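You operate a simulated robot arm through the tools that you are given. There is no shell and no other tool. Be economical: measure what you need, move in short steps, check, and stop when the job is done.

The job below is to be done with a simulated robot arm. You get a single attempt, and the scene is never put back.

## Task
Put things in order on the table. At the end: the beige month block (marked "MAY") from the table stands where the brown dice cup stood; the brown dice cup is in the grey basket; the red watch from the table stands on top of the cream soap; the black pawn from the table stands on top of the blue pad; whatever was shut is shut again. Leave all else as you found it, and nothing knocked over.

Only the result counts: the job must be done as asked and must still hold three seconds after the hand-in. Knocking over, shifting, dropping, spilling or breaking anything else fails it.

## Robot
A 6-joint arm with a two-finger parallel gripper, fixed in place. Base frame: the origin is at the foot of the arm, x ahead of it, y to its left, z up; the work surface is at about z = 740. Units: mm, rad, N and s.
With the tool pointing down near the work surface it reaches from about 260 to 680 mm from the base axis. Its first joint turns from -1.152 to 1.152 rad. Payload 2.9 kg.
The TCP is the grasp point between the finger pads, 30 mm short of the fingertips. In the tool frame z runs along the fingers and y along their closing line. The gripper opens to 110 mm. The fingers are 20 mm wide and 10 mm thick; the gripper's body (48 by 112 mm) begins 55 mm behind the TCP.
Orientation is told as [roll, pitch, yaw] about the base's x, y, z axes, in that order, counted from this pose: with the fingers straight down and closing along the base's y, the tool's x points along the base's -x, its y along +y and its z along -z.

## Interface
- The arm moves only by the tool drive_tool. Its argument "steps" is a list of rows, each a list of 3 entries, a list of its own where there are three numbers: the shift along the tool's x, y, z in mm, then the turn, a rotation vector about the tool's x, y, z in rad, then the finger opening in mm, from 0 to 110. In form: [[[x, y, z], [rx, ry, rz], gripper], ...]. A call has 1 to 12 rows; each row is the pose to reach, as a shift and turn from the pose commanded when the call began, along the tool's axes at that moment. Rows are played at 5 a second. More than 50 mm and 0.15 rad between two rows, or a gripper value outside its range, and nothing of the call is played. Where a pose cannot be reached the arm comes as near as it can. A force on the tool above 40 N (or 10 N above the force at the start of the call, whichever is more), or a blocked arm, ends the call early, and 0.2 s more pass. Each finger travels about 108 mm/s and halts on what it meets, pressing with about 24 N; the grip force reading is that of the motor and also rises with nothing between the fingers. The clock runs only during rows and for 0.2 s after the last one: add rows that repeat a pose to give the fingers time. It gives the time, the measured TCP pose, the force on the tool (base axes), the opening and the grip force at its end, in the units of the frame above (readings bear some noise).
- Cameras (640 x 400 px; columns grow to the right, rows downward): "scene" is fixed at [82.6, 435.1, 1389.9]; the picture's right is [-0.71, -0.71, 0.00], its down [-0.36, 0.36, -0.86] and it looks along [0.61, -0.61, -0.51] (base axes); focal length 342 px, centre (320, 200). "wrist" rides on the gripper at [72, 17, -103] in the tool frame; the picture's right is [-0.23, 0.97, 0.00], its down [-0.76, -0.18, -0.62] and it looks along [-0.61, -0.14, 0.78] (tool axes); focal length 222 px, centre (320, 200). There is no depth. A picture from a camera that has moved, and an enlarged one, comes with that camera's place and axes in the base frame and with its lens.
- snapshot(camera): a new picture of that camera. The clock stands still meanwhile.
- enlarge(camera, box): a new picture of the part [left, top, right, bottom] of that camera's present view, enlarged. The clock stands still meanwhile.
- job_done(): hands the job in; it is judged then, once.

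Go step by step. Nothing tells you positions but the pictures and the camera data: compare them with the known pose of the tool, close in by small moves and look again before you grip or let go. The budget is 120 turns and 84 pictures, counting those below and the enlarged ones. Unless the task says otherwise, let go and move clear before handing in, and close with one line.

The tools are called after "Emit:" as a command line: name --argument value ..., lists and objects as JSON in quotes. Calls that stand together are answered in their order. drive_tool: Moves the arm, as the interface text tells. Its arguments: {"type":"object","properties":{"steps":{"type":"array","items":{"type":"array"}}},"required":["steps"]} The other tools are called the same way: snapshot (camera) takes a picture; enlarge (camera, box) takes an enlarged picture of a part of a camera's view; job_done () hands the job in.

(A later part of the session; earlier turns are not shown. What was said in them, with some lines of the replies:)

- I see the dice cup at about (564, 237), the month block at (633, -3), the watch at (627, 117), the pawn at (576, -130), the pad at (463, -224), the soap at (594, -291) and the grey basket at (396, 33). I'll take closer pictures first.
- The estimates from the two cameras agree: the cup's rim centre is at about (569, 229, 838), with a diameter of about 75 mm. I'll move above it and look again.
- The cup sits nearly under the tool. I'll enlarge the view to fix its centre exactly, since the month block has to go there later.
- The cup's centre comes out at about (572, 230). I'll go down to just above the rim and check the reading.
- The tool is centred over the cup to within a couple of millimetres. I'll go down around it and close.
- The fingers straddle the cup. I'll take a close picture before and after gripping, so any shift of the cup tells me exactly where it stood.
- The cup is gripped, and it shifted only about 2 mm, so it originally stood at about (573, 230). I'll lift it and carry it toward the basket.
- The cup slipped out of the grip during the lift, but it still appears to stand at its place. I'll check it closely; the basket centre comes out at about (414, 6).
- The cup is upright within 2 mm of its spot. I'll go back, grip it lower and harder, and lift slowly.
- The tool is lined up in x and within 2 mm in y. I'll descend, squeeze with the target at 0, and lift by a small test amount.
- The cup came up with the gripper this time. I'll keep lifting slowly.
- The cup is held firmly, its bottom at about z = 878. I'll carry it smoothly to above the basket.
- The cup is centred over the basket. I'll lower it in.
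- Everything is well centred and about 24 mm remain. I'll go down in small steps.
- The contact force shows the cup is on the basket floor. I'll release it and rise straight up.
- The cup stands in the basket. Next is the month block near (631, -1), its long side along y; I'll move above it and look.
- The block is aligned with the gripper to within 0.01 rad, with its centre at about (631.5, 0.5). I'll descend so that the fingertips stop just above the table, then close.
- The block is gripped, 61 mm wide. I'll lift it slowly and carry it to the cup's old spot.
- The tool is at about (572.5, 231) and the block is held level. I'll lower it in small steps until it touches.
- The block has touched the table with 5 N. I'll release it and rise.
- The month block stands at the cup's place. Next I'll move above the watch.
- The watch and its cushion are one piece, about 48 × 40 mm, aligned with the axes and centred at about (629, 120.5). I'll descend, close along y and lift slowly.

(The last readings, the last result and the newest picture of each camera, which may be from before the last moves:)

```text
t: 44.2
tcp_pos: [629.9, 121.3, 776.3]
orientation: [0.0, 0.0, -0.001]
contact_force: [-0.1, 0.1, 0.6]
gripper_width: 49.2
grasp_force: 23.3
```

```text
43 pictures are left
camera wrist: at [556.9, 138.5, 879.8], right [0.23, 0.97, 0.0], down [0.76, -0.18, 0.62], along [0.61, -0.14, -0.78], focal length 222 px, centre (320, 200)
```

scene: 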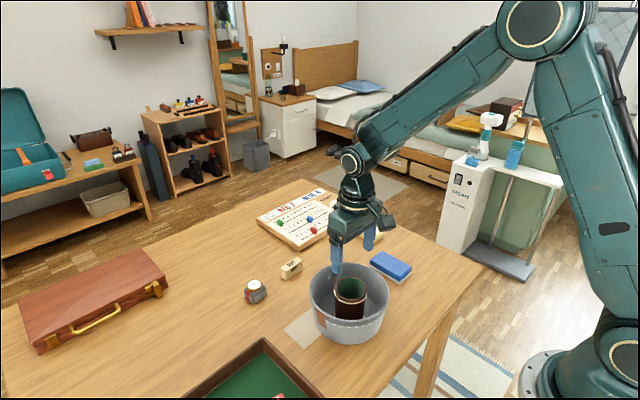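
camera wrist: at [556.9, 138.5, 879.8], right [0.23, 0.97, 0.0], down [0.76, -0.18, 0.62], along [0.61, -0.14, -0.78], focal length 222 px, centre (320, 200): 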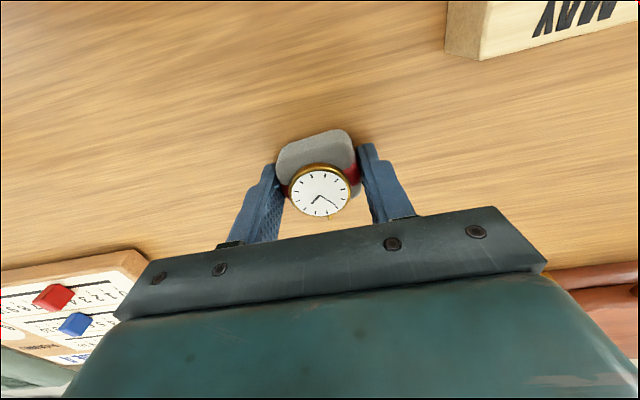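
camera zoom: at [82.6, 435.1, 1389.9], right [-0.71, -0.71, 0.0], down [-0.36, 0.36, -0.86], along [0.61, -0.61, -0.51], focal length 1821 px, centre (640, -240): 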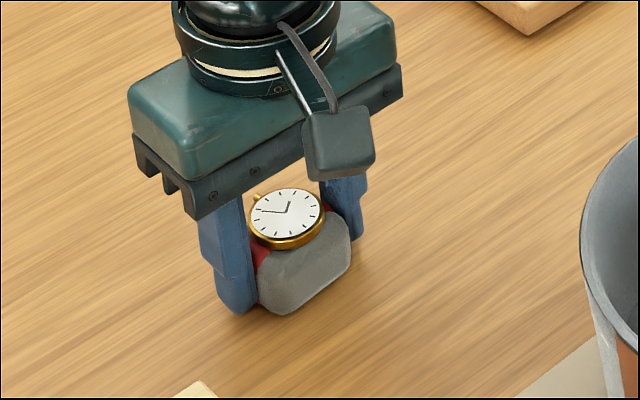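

The grip on the cushion is firm. I'll lift slowly.

Emit:
drive_tool --steps '[[[0, 0, -3], [0, 0, 0], 0], [[0, 0, -9], [0, 0, 0], 0], [[0, 0, -18], [0, 0, 0], 0], [[0, 0, -30], [0, 0, 0], 0], [[0, 0, -42], [0, 0, 0], 0], [[0, 0, -55], [0, 0, 0], 0], [[0, 0, -68], [0, 0, 0], 0], [[0, 0, -80], [0, 0, 0], 0], [[0, 0, -92], [0, 0, 0], 0], [[0, 0, -104], [0, 0, 0], 0], [[0, 0, -112], [0, 0, 0], 0], [[0, 0, -115], [0, 0, 0], 0]]'

Emit:
drive_tool --steps '[[[0, -4, 0], [0, 0, 0], 0], [[1, -14, 0], [0, 0, 0], 0], [[3, -30, 0], [0, 0, 0], 0], [[5, -50, 0], [0, 0, 0], 0], [[7, -72, 0], [0, 0, 0], 0], [[9, -94, 0], [0, 0, 0], 0], [[11, -116, 0], [0, 0, 0], 0], [[13, -138, 0], [0, 0, 0], 0], [[15, -160, 0], [0, 0, 0], 0], [[17, -180, 0], [0, 0, 0], 0], [[18, -194, 0], [0, 0, 0], 0], [[18, -200, 0], [0, 0, 0], 0]]'

Emit:
snapshot --camera "wrist"

Emit:
snapshot --camera "scene"

```text
t: 46.8
tcp_pos: [627.9, 120.4, 890.3]
orientation: [0.0, 0.001, 0.0]
contact_force: [-0.2, 0.1, -1.2]
gripper_width: 49.1
grasp_force: 24.8
```

```text
t: 49.4
tcp_pos: [612.9, -81.1, 892.0]
orientation: [0.0, 0.001, -0.001]
contact_force: [0.2, -1.2, -0.7]
gripper_width: 48.4
grasp_force: 23.6
```

```text
42 pictures are left
camera wrist: at [538.4, -64.3, 995.6], right [0.23, 0.97, 0.0], down [0.76, -0.18, 0.62], along [0.61, -0.14, -0.78], focal length 222 px, centre (320, 200)
```

wrist: 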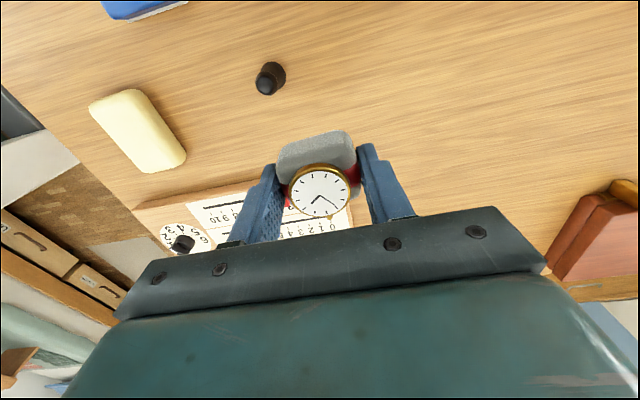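

```text
41 pictures are left
```

scene: 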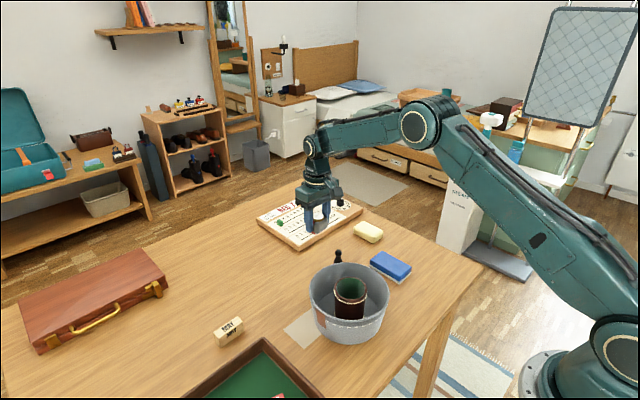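

The watch is in hand, and the soap is at about (584, -276). I'll move above it.

Emit:
drive_tool --steps '[[[1, -4, 0], [0, 0, 0], 0], [[3, -14, 0], [0, 0, 0], 0], [[5, -30, 0], [0, 0, 0], 0], [[8, -50, 0], [0, 0, 0], 0], [[11, -72, 0], [0, 0, 0], 0], [[14, -94, 0], [0, 0, 0], 0], [[17, -116, 0], [0, 0, 0], 0], [[20, -138, 0], [0, 0, 0], 0], [[22, -160, 0], [0, 0, 0], 0], [[24, -180, 0], [0, 0, 0], 0], [[25, -190, 0], [0, 0, 0], 0], [[25, -192, 0], [0, 0, 0], 0]]'

Emit:
enlarge --camera "wrist" --box '[200, 60, 440, 210]'

Emit:
enlarge --camera "scene" --box '[320, 190, 420, 250]'

```text
t: 52.0
tcp_pos: [586.9, -272.2, 893.2]
orientation: [0.0, 0.0, -0.001]
contact_force: [0.5, 1.3, -0.5]
gripper_width: 48.4
grasp_force: 24.4
```

```text
2.67 times, centred on (320, 135) of wrist
camera zoom: at [513.5, -255.5, 996.6], right [0.23, 0.97, 0.0], down [0.76, -0.18, 0.62], along [0.61, -0.14, -0.78], focal length 592 px, centre (320, 373)
```

zoom: 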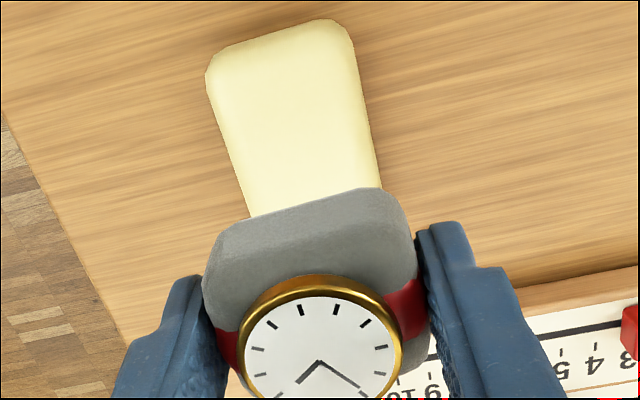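

```text
6.40 times, centred on (370, 220) of scene
camera zoom: at [82.6, 435.0, 1389.9], right [-0.71, -0.71, 0.0], down [-0.36, 0.36, -0.86], along [0.61, -0.61, -0.51], focal length 2186 px, centre (0, 72)
```

zoom: 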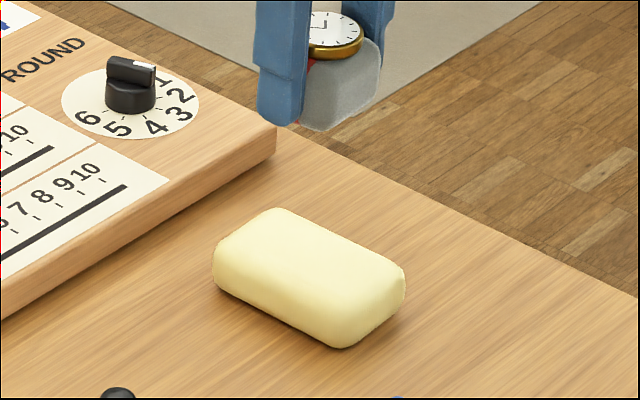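

The soap lies along x and is centred at about (584, -280), its top near z = 770. I'll shift over it, lower partway and look again.

Emit:
drive_tool --steps '[[[1, -3, 4], [0, 0, 0], 0], [[2, -7, 14], [0, 0, 0], 0], [[2, -7, 28], [0, 0, 0], 0], [[2, -7, 42], [0, 0, 0], 0], [[2, -7, 54], [0, 0, 0], 0], [[2, -7, 64], [0, 0, 0], 0], [[2, -7, 70], [0, 0, 0], 0], [[2, -7, 72], [0, 0, 0], 0], [[2, -7, 72], [0, 0, 0], 0]]'

Emit:
enlarge --camera "scene" --box '[320, 190, 420, 250]'

Emit:
enlarge --camera "wrist" --box '[200, 60, 440, 210]'

```text
t: 54.0
tcp_pos: [584.9, -278.4, 818.1]
orientation: [0.0, 0.0, 0.0]
contact_force: [0.3, 0.1, -0.8]
gripper_width: 48.2
grasp_force: 23.7
```

```text
6.40 times, centred on (370, 220) of scene
camera zoom: at [82.6, 435.1, 1389.9], right [-0.71, -0.71, 0.0], down [-0.36, 0.36, -0.86], along [0.61, -0.61, -0.51], focal length 2186 px, centre (0, 72)
```

zoom: 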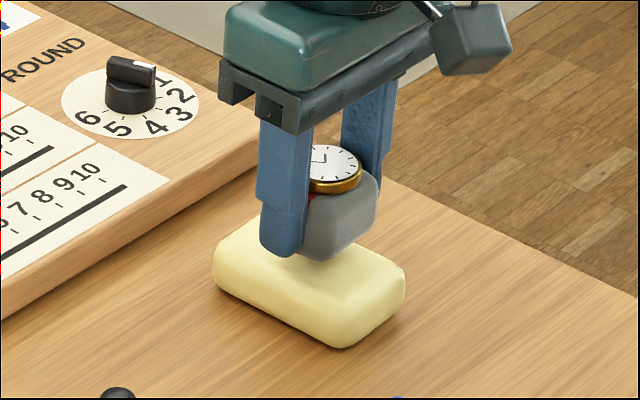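

```text
2.67 times, centred on (320, 135) of wrist
camera zoom: at [511.2, -261.5, 922.3], right [0.23, 0.97, 0.0], down [0.76, -0.18, 0.62], along [0.61, -0.14, -0.78], focal length 592 px, centre (320, 373)
```

zoom: 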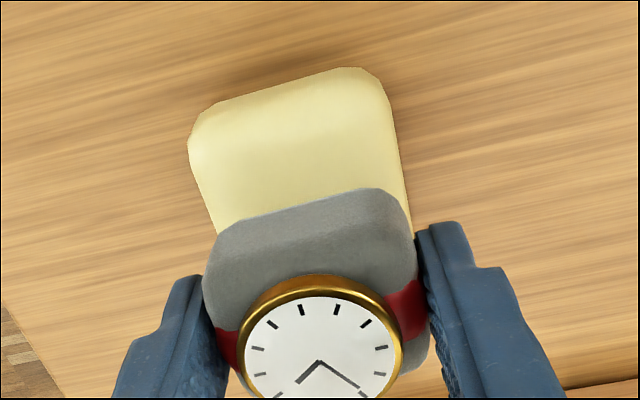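

In the wrist view the cushion is over the soap to within about 3 mm. I'll make a small correction and lower it until it touches.

Emit:
drive_tool --steps '[[[-1, -1, 0], [0, 0, 0], 0], [[-3, -3, 2], [0, 0, 0], 0], [[-3, -3, 5], [0, 0, 0], 0], [[-3, -3, 7], [0, 0, 0], 0], [[-3, -3, 8], [0, 0, 0], 0], [[-3, -3, 8], [0, 0, 0], 0]]'

Emit:
enlarge --camera "scene" --box '[340, 200, 400, 240]'

```text
t: 55.4
tcp_pos: [588.5, -282.7, 809.2]
orientation: [-0.001, 0.001, -0.002]
contact_force: [-0.1, 0.3, -0.4]
gripper_width: 47.8
grasp_force: 24.0
```

```text
10.00 times, centred on (370, 220) of scene
camera zoom: at [82.6, 435.1, 1389.9], right [-0.71, -0.71, 0.0], down [-0.36, 0.36, -0.86], along [0.61, -0.61, -0.51], focal length 3415 px, centre (-180, 0)
```

zoom: 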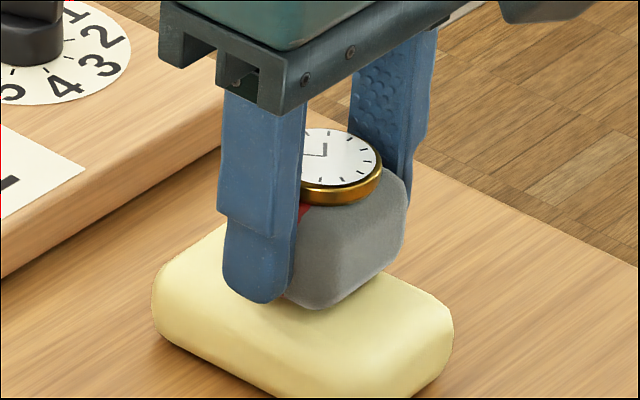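

Emit:
drive_tool --steps '[[[0, 0, 1], [0, 0, 0], 0], [[0, 0, 2], [0, 0, 0], 0], [[0, 0, 3], [0, 0, 0], 0], [[0, 0, 4], [0, 0, 0], 0], [[0, 0, 4], [0, 0, 0], 0]]'

Emit:
drive_tool --steps '[[[0, 0, 1], [0, 0, 0], 0], [[0, 0, 2], [0, 0, 0], 0], [[0, 0, 3], [0, 0, 0], 0], [[0, 0, 3], [0, 0, 0], 0]]'

```text
t: 56.6
tcp_pos: [587.6, -282.6, 806.9]
orientation: [-0.001, 0.001, 0.0]
contact_force: [-0.2, -0.5, -1.4]
gripper_width: 48.0
grasp_force: 24.0
```

```text
t: 57.6
tcp_pos: [588.4, -281.9, 806.8]
orientation: [-0.001, -0.003, 0.0]
contact_force: [-3.0, 2.0, 17.7]
gripper_width: 47.9
grasp_force: 24.5
```

The cushion is pressing on the soap at a tool height of about z = 807. I'll relieve the force a little and look before letting go.

Emit:
drive_tool --steps '[[[0, 0, -1], [0, 0, 0], 0], [[0, 0, -2], [0, 0, 0], 0], [[0, 0, -2], [0, 0, 0], 0]]'

Emit:
enlarge --camera "scene" --box '[340, 200, 400, 240]'

Emit:
enlarge --camera "wrist" --box '[200, 60, 440, 210]'

```text
t: 58.4
tcp_pos: [588.8, -282.2, 805.3]
orientation: [-0.002, -0.002, 0.0]
contact_force: [2.1, -2.7, 13.5]
gripper_width: 47.9
grasp_force: 24.0
```

```text
10.00 times, centred on (370, 220) of scene
camera zoom: at [82.4, 435.1, 1389.9], right [-0.71, -0.71, 0.0], down [-0.36, 0.36, -0.86], along [0.61, -0.61, -0.51], focal length 3415 px, centre (-180, 0)
```

zoom: 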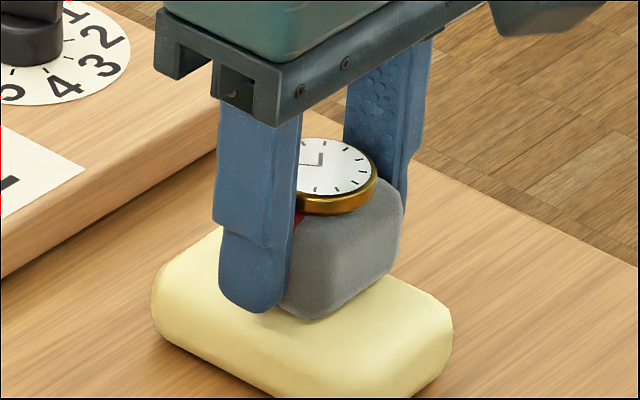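

```text
2.67 times, centred on (320, 135) of wrist
camera zoom: at [515.5, -264.8, 909.5], right [0.23, 0.97, 0.0], down [0.76, -0.18, 0.62], along [0.61, -0.14, -0.78], focal length 592 px, centre (320, 373)
```

zoom: 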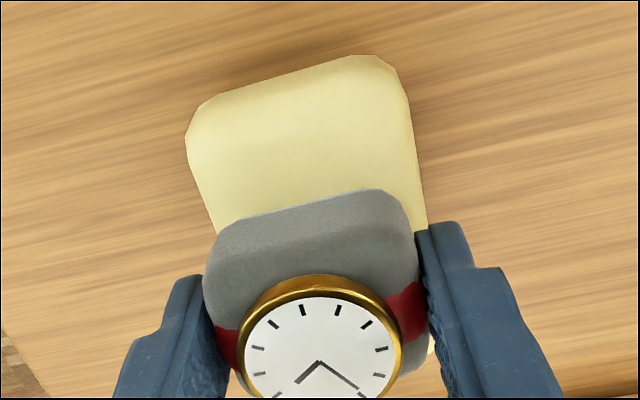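

The watch rests well within the soap's top, about 2 mm off centre. I'll open gently and rise.

Emit:
drive_tool --steps '[[[0, 0, -1], [0, 0, 0], 44], [[0, 0, -1], [0, 0, 0], 50], [[0, 0, -1], [0, 0, 0], 58], [[0, 0, -1], [0, 0, 0], 66], [[0, 0, -1], [0, 0, 0], 70], [[0, 0, -12], [0, 0, 0], 70], [[0, 0, -35], [0, 0, 0], 70], [[0, 0, -70], [0, 0, 0], 70], [[0, 0, -110], [0, 0, 0], 70], [[0, 0, -110], [0, 0, 0], 70]]'

Emit:
enlarge --camera "scene" --box '[310, 190, 430, 290]'

Emit:
snapshot --camera "wrist"

```text
t: 60.6
tcp_pos: [589.7, -282.6, 915.5]
orientation: [0.001, 0.001, 0.002]
contact_force: [-0.6, 0.6, -0.3]
gripper_width: 69.9
grasp_force: 0.1
```

```text
4.00 times, centred on (370, 240) of scene
camera zoom: at [82.6, 435.1, 1389.9], right [-0.71, -0.71, 0.0], down [-0.36, 0.36, -0.86], along [0.61, -0.61, -0.51], focal length 1366 px, centre (120, 40)
```

zoom: 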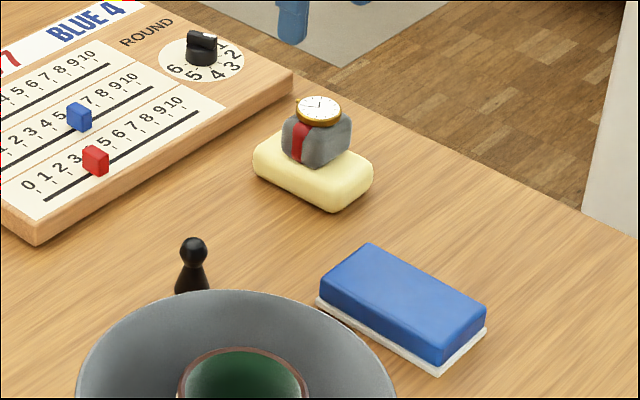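

```text
32 pictures are left
camera wrist: at [517.8, -266.1, 1019.0], right [0.23, 0.97, 0.0], down [0.76, -0.18, 0.62], along [0.61, -0.14, -0.78], focal length 222 px, centre (320, 200)
```

wrist: 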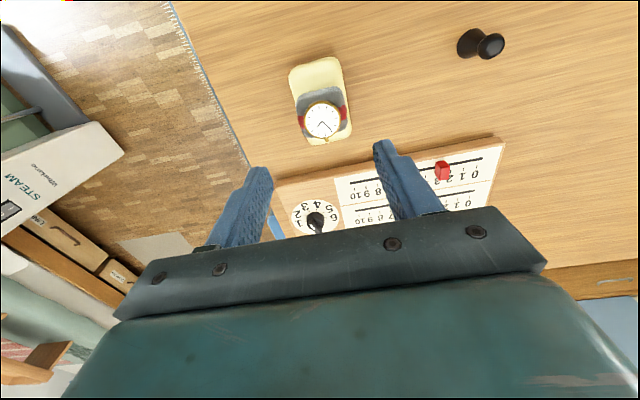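

The watch stands on the soap. The pawn is at about (571, -121); I'll move above it.

Emit:
drive_tool --steps '[[[4, 40, 0], [0, 0, 0], 70], [[9, 80, 0], [0, 0, 0], 70], [[13, 120, 0], [0, 0, 0], 70], [[18, 160, 0], [0, 0, 0], 70], [[18, 160, 30], [0, 0, 0], 70], [[18, 160, 30], [0, 0, 0], 70]]'

Emit:
enlarge --camera "wrist" --box '[240, 80, 400, 180]'

Emit:
enlarge --camera "scene" --box '[310, 220, 430, 295]'

```text
t: 62.0
tcp_pos: [569.9, -122.9, 888.0]
orientation: [0.0, -0.002, 0.002]
contact_force: [0.0, -0.1, 0.0]
gripper_width: 70.0
grasp_force: 0.1
```

```text
4.00 times, centred on (320, 130) of wrist
camera zoom: at [496.0, -105.6, 990.5], right [0.23, 0.97, 0.0], down [0.76, -0.18, 0.62], along [0.61, -0.14, -0.78], focal length 888 px, centre (320, 480)
```

zoom: 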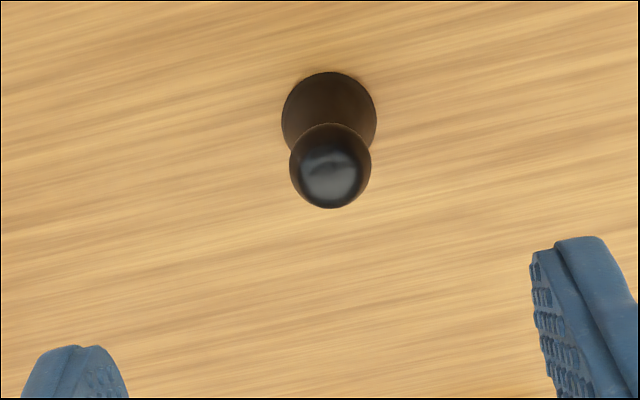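

```text
5.33 times, centred on (370, 258) of scene
camera zoom: at [82.6, 435.1, 1389.9], right [-0.71, -0.71, 0.0], down [-0.36, 0.36, -0.86], along [0.61, -0.61, -0.51], focal length 1821 px, centre (53, -107)
```

zoom: 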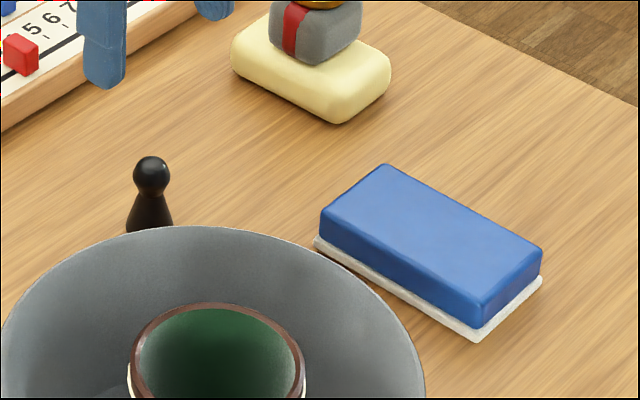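

The pawn's base is at (568.5, -119), with its head at z ≈ 780 and about 19 mm wide. I'll grip it by the head and lift slowly.

Emit:
drive_tool --steps '[[[0, 3, 40], [0, 0, 0], 70], [[0, 3, 75], [0, 0, 0], 70], [[0, 3, 94], [0, 0, 0], 60], [[0, 3, 96], [0, 0, 0], 40], [[0, 3, 96], [0, 0, 0], 26], [[0, 3, 96], [0, 0, 0], 22], [[0, 3, 96], [0, 0, 0], 10], [[0, 3, 96], [0, 0, 0], 0], [[0, 3, 96], [0, 0, 0], 0]]'

Emit:
enlarge --camera "scene" --box '[310, 220, 390, 270]'

Emit:
enlarge --camera "wrist" --box '[240, 100, 400, 200]'

```text
t: 64.0
tcp_pos: [568.8, -119.2, 789.7]
orientation: [-0.002, 0.001, 0.001]
contact_force: [-0.7, 0.1, 0.0]
gripper_width: 16.7
grasp_force: 24.1
```

```text
8.00 times, centred on (350, 245) of scene
camera zoom: at [82.6, 435.1, 1389.9], right [-0.71, -0.71, 0.0], down [-0.36, 0.36, -0.86], along [0.61, -0.61, -0.51], focal length 2732 px, centre (80, -160)
```

zoom: 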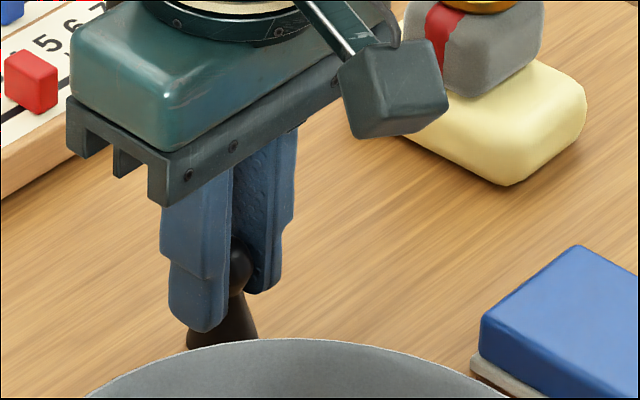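

```text
4.00 times, centred on (320, 150) of wrist
camera zoom: at [496.0, -102.0, 893.3], right [0.23, 0.97, 0.0], down [0.76, -0.18, 0.62], along [0.61, -0.14, -0.78], focal length 888 px, centre (320, 400)
```

zoom: 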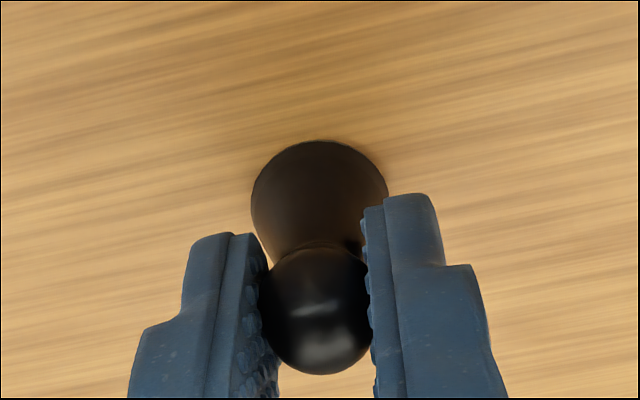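

The pawn's head is held at 16.7 mm and it stands upright. I'll lift slowly.

Emit:
drive_tool --steps '[[[0, 0, -2], [0, 0, 0], 0], [[0, 0, -6], [0, 0, 0], 0], [[0, 0, -12], [0, 0, 0], 0], [[0, 0, -20], [0, 0, 0], 0], [[0, 0, -30], [0, 0, 0], 0], [[0, 0, -42], [0, 0, 0], 0], [[0, 0, -54], [0, 0, 0], 0], [[0, 0, -66], [0, 0, 0], 0], [[0, 0, -78], [0, 0, 0], 0], [[0, 0, -86], [0, 0, 0], 0], [[0, 0, -90], [0, 0, 0], 0], [[0, 0, -90], [0, 0, 0], 0]]'

Emit:
snapshot --camera "wrist"

```text
t: 66.6
tcp_pos: [570.9, -118.4, 879.9]
orientation: [0.0, 0.001, 0.0]
contact_force: [0.2, 0.3, 0.5]
gripper_width: 18.1
grasp_force: 24.0
```

```text
27 pictures are left
camera wrist: at [496.9, -101.9, 983.9], right [0.23, 0.97, 0.0], down [0.76, -0.18, 0.62], along [0.61, -0.14, -0.78], focal length 222 px, centre (320, 200)
```

wrist: 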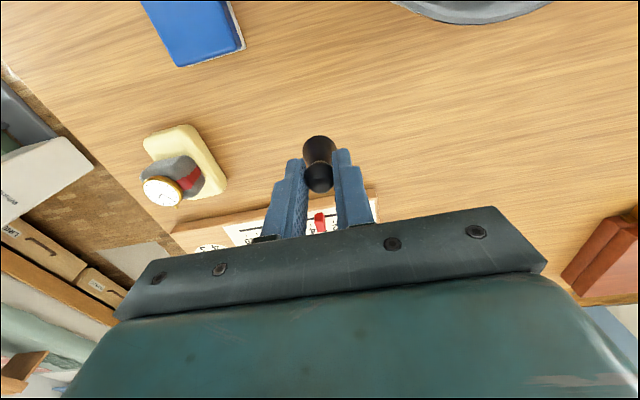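

The pawn is held upright. I'll carry it above the blue pad, at about (446, -198).

Emit:
drive_tool --steps '[[[3, -2, 0], [0, 0, 0], 0], [[10, -6, 0], [0, 0, 0], 0], [[22, -14, 0], [0, 0, 0], 0], [[36, -23, 0], [0, 0, 0], 0], [[50, -32, 0], [0, 0, 0], 0], [[66, -42, 0], [0, 0, 0], 0], [[82, -52, 0], [0, 0, 0], 0], [[97, -62, 0], [0, 0, 0], 0], [[110, -70, 0], [0, 0, 0], 0], [[119, -76, 0], [0, 0, 0], 0], [[123, -78, 0], [0, 0, 0], 0], [[123, -78, 0], [0, 0, 0], 0]]'

Emit:
snapshot --camera "wrist"

Emit:
enlarge --camera "scene" --box '[330, 210, 450, 300]'

```text
t: 69.2
tcp_pos: [447.4, -195.7, 880.0]
orientation: [0.001, 0.001, -0.001]
contact_force: [0.4, 0.1, 0.3]
gripper_width: 18.2
grasp_force: 23.8
```

```text
26 pictures are left
camera wrist: at [374.4, -179.1, 983.5], right [0.23, 0.97, 0.0], down [0.76, -0.18, 0.62], along [0.61, -0.14, -0.78], focal length 222 px, centre (320, 200)
```

wrist: 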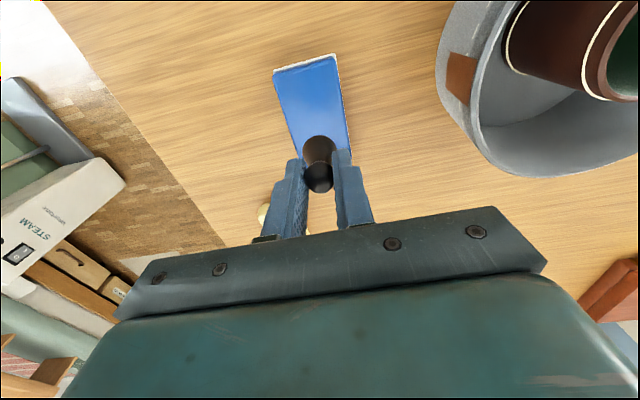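

```text
4.44 times, centred on (390, 255) of scene
camera zoom: at [82.6, 435.1, 1389.9], right [-0.71, -0.71, 0.0], down [-0.36, 0.36, -0.86], along [0.61, -0.61, -0.51], focal length 1518 px, centre (9, -44)
```

zoom: 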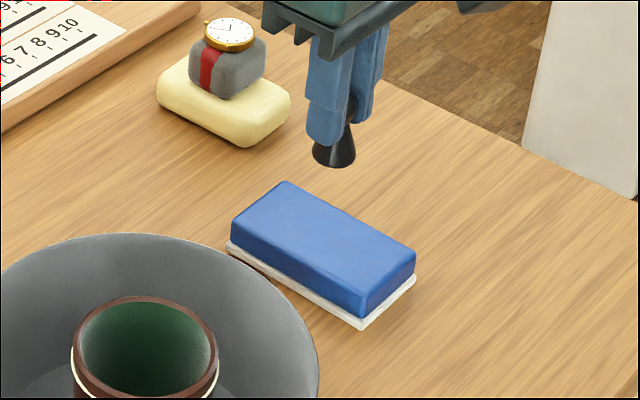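

The tool is centred over the pad to within 2 mm. I'll lower the pawn partway.

Emit:
drive_tool --steps '[[[0, -1, 3], [0, 0, 0], 0], [[0, -2, 10], [0, 0, 0], 0], [[0, -2, 20], [0, 0, 0], 0], [[0, -2, 30], [0, 0, 0], 0], [[0, -2, 38], [0, 0, 0], 0], [[0, -2, 43], [0, 0, 0], 0], [[0, -2, 45], [0, 0, 0], 0], [[0, -2, 45], [0, 0, 0], 0]]'

Emit:
enlarge --camera "scene" --box '[350, 220, 430, 280]'

Emit:
enlarge --camera "wrist" --box '[220, 40, 420, 200]'

```text
t: 71.0
tcp_pos: [447.9, -198.4, 834.0]
orientation: [0.0, 0.0, 0.0]
contact_force: [-0.3, 0.4, -0.3]
gripper_width: 18.0
grasp_force: 24.0
```

```text
6.67 times, centred on (390, 250) of scene
camera zoom: at [82.6, 435.1, 1389.9], right [-0.71, -0.71, 0.0], down [-0.36, 0.36, -0.86], along [0.61, -0.61, -0.51], focal length 2277 px, centre (-147, -133)
```

zoom: 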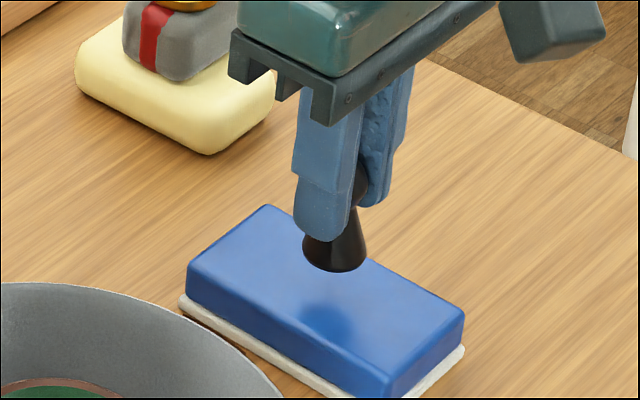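

```text
2.50 times, centred on (320, 120) of wrist
camera zoom: at [373.6, -181.8, 938.5], right [0.23, 0.97, 0.0], down [0.76, -0.18, 0.62], along [0.61, -0.14, -0.78], focal length 555 px, centre (320, 400)
```

zoom: 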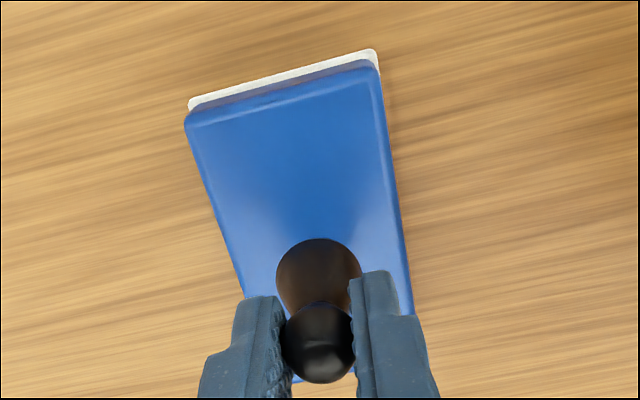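

The pawn is above the middle of the pad and upright. I'll lower it in small steps until it touches.

Emit:
drive_tool --steps '[[[0, 0, 2], [0, 0, 0], 0], [[0, 0, 4], [0, 0, 0], 0], [[0, 0, 6], [0, 0, 0], 0], [[0, 0, 8], [0, 0, 0], 0], [[0, 0, 8], [0, 0, 0], 0]]'

Emit:
enlarge --camera "scene" --box '[350, 220, 430, 280]'

```text
t: 72.2
tcp_pos: [446.7, -198.7, 825.4]
orientation: [0.001, -0.001, 0.0]
contact_force: [0.5, 0.5, 0.4]
gripper_width: 17.9
grasp_force: 23.9
```

```text
6.67 times, centred on (390, 250) of scene
camera zoom: at [82.6, 435.1, 1389.9], right [-0.71, -0.71, 0.0], down [-0.36, 0.36, -0.86], along [0.61, -0.61, -0.51], focal length 2277 px, centre (-147, -133)
```

zoom: 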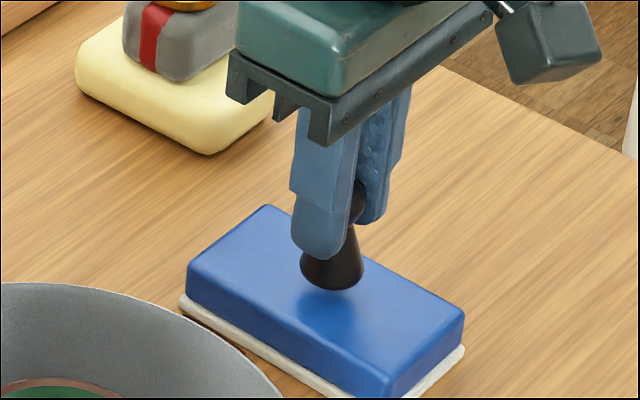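

Emit:
drive_tool --steps '[[[0, 0, 1], [0, 0, 0], 0], [[0, 0, 2], [0, 0, 0], 0], [[0, 0, 3], [0, 0, 0], 0], [[0, 0, 4], [0, 0, 0], 0], [[0, 0, 4], [0, 0, 0], 0]]'

Emit:
drive_tool --steps '[[[0, 0, 1], [0, 0, 0], 0], [[0, 0, 2], [0, 0, 0], 0], [[0, 0, 2], [0, 0, 0], 0]]'

Emit:
enlarge --camera "scene" --box '[350, 220, 430, 280]'

```text
t: 73.4
tcp_pos: [447.7, -199.9, 822.7]
orientation: [-0.001, 0.002, 0.002]
contact_force: [0.2, 1.1, 0.4]
gripper_width: 17.7
grasp_force: 23.9
```

```text
t: 74.2
tcp_pos: [447.2, -198.2, 820.5]
orientation: [0.001, 0.0, 0.0]
contact_force: [0.7, 0.1, 0.5]
gripper_width: 17.9
grasp_force: 24.1
```

```text
6.67 times, centred on (390, 250) of scene
camera zoom: at [82.6, 435.1, 1389.9], right [-0.71, -0.71, 0.0], down [-0.36, 0.36, -0.86], along [0.61, -0.61, -0.51], focal length 2277 px, centre (-147, -133)
```

zoom: 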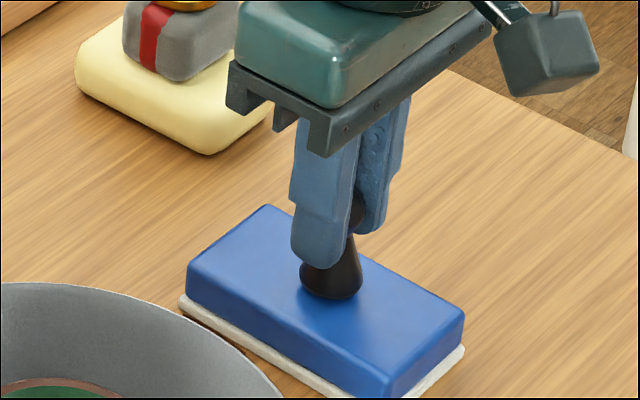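

Emit:
drive_tool --steps '[[[0, 0, 1], [0, 0, 0], 0], [[0, 0, 2], [0, 0, 0], 0], [[0, 0, 2], [0, 0, 0], 0]]'

Emit:
drive_tool --steps '[[[0, 0, 1], [0, 0, 0], 0], [[0, 0, 1], [0, 0, 0], 0]]'

```text
t: 75.0
tcp_pos: [446.6, -199.3, 819.3]
orientation: [0.0, 0.002, -0.001]
contact_force: [0.1, 0.0, -0.8]
gripper_width: 18.0
grasp_force: 24.3
```

```text
t: 75.6
tcp_pos: [447.3, -199.1, 817.7]
orientation: [0.001, -0.001, -0.001]
contact_force: [0.3, 0.3, 0.7]
gripper_width: 17.5
grasp_force: 23.9
```

Emit:
drive_tool --steps '[[[0, 0, 1], [0, 0, 0], 0], [[0, 0, 1], [0, 0, 0], 0]]'

Emit:
drive_tool --steps '[[[0, 0, 1], [0, 0, 0], 0], [[0, 0, 1], [0, 0, 0], 0]]'

Emit:
enlarge --camera "scene" --box '[350, 220, 430, 280]'

```text
t: 76.2
tcp_pos: [447.4, -198.7, 816.7]
orientation: [0.001, 0.0, -0.001]
contact_force: [0.7, 0.4, 0.0]
gripper_width: 18.2
grasp_force: 23.6
```

```text
t: 76.8
tcp_pos: [447.9, -199.6, 816.1]
orientation: [0.0, 0.0, 0.001]
contact_force: [-0.3, 0.0, 2.4]
gripper_width: 17.7
grasp_force: 23.9
```

```text
6.67 times, centred on (390, 250) of scene
camera zoom: at [82.5, 435.1, 1389.9], right [-0.71, -0.71, 0.0], down [-0.36, 0.36, -0.86], along [0.61, -0.61, -0.51], focal length 2277 px, centre (-147, -133)
```

zoom: 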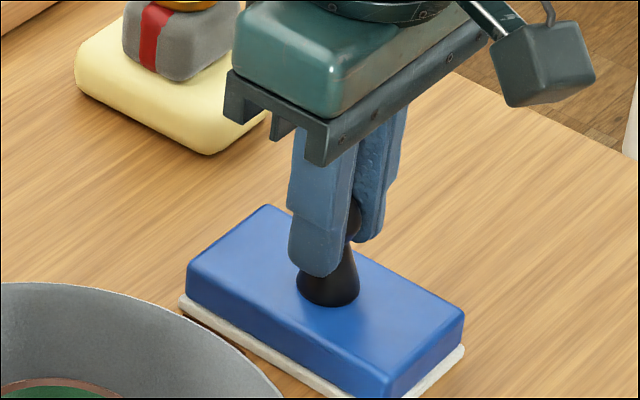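

The pawn has just made contact with 2.4 N and stands upright. I'll settle it by another 1 mm, open gently and rise.

Emit:
drive_tool --steps '[[[0, 0, 1], [0, 0, 0], 0], [[0, 0, 1], [0, 0, 0], 14], [[0, 0, 1], [0, 0, 0], 18], [[0, 0, 1], [0, 0, 0], 22], [[0, 0, 1], [0, 0, 0], 30], [[0, 0, 1], [0, 0, 0], 44], [[0, 0, 1], [0, 0, 0], 50], [[0, 0, -15], [0, 0, 0], 50], [[0, 0, -45], [0, 0, 0], 50], [[0, 0, -85], [0, 0, 0], 50], [[0, 0, -125], [0, 0, 0], 50], [[0, 0, -160], [0, 0, 0], 50]]'

Emit:
snapshot --camera "scene"

Emit:
enlarge --camera "scene" --box '[310, 190, 430, 290]'

Emit:
snapshot --camera "wrist"

```text
t: 79.4
tcp_pos: [445.7, -199.8, 978.5]
orientation: [0.001, -0.001, 0.0]
contact_force: [-0.5, 0.1, -0.1]
gripper_width: 49.9
grasp_force: 0.1
```

```text
19 pictures are left
```

scene: 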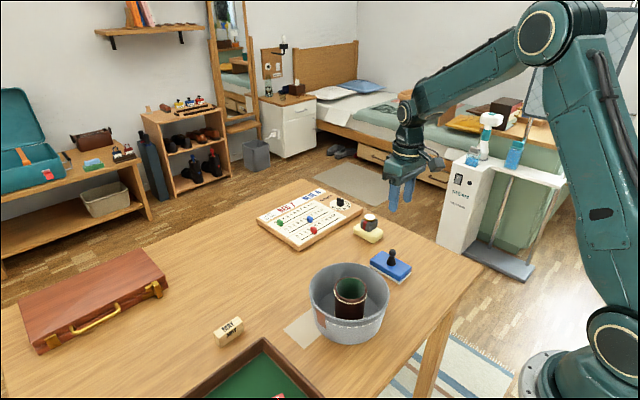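

```text
4.00 times, centred on (370, 240) of scene
camera zoom: at [82.6, 435.1, 1389.9], right [-0.71, -0.71, 0.0], down [-0.36, 0.36, -0.86], along [0.61, -0.61, -0.51], focal length 1366 px, centre (120, 40)
```

zoom: 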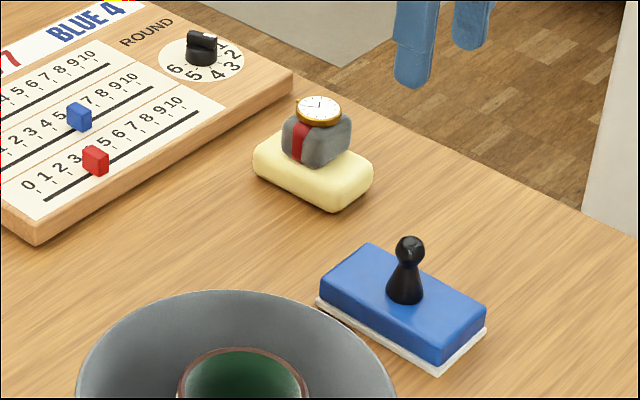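

```text
17 pictures are left
camera wrist: at [372.9, -182.6, 1082.6], right [0.23, 0.97, 0.0], down [0.76, -0.18, 0.62], along [0.61, -0.14, -0.78], focal length 222 px, centre (320, 200)
```

wrist: 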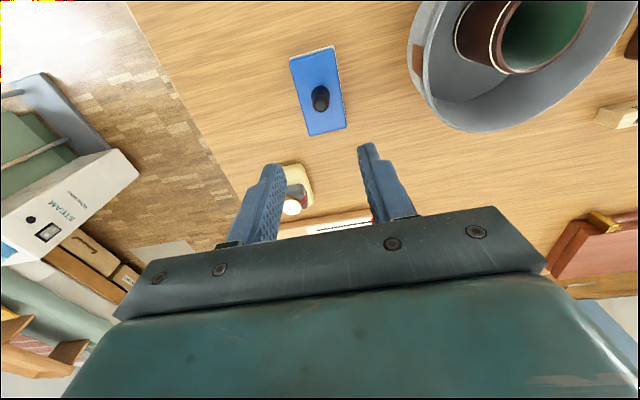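

The pictures show all four items in their places, nothing else moved, and the case still shut. The arm is clear, so I'm handing in.

Emit:
job_done

```text
The job is handed in.
```

I've handed the job in. The month block stands where the dice cup was, the cup is in the grey basket, the watch is on the soap and the pawn is on the pad; nothing was opened, and the last pictures show the rest as it was.
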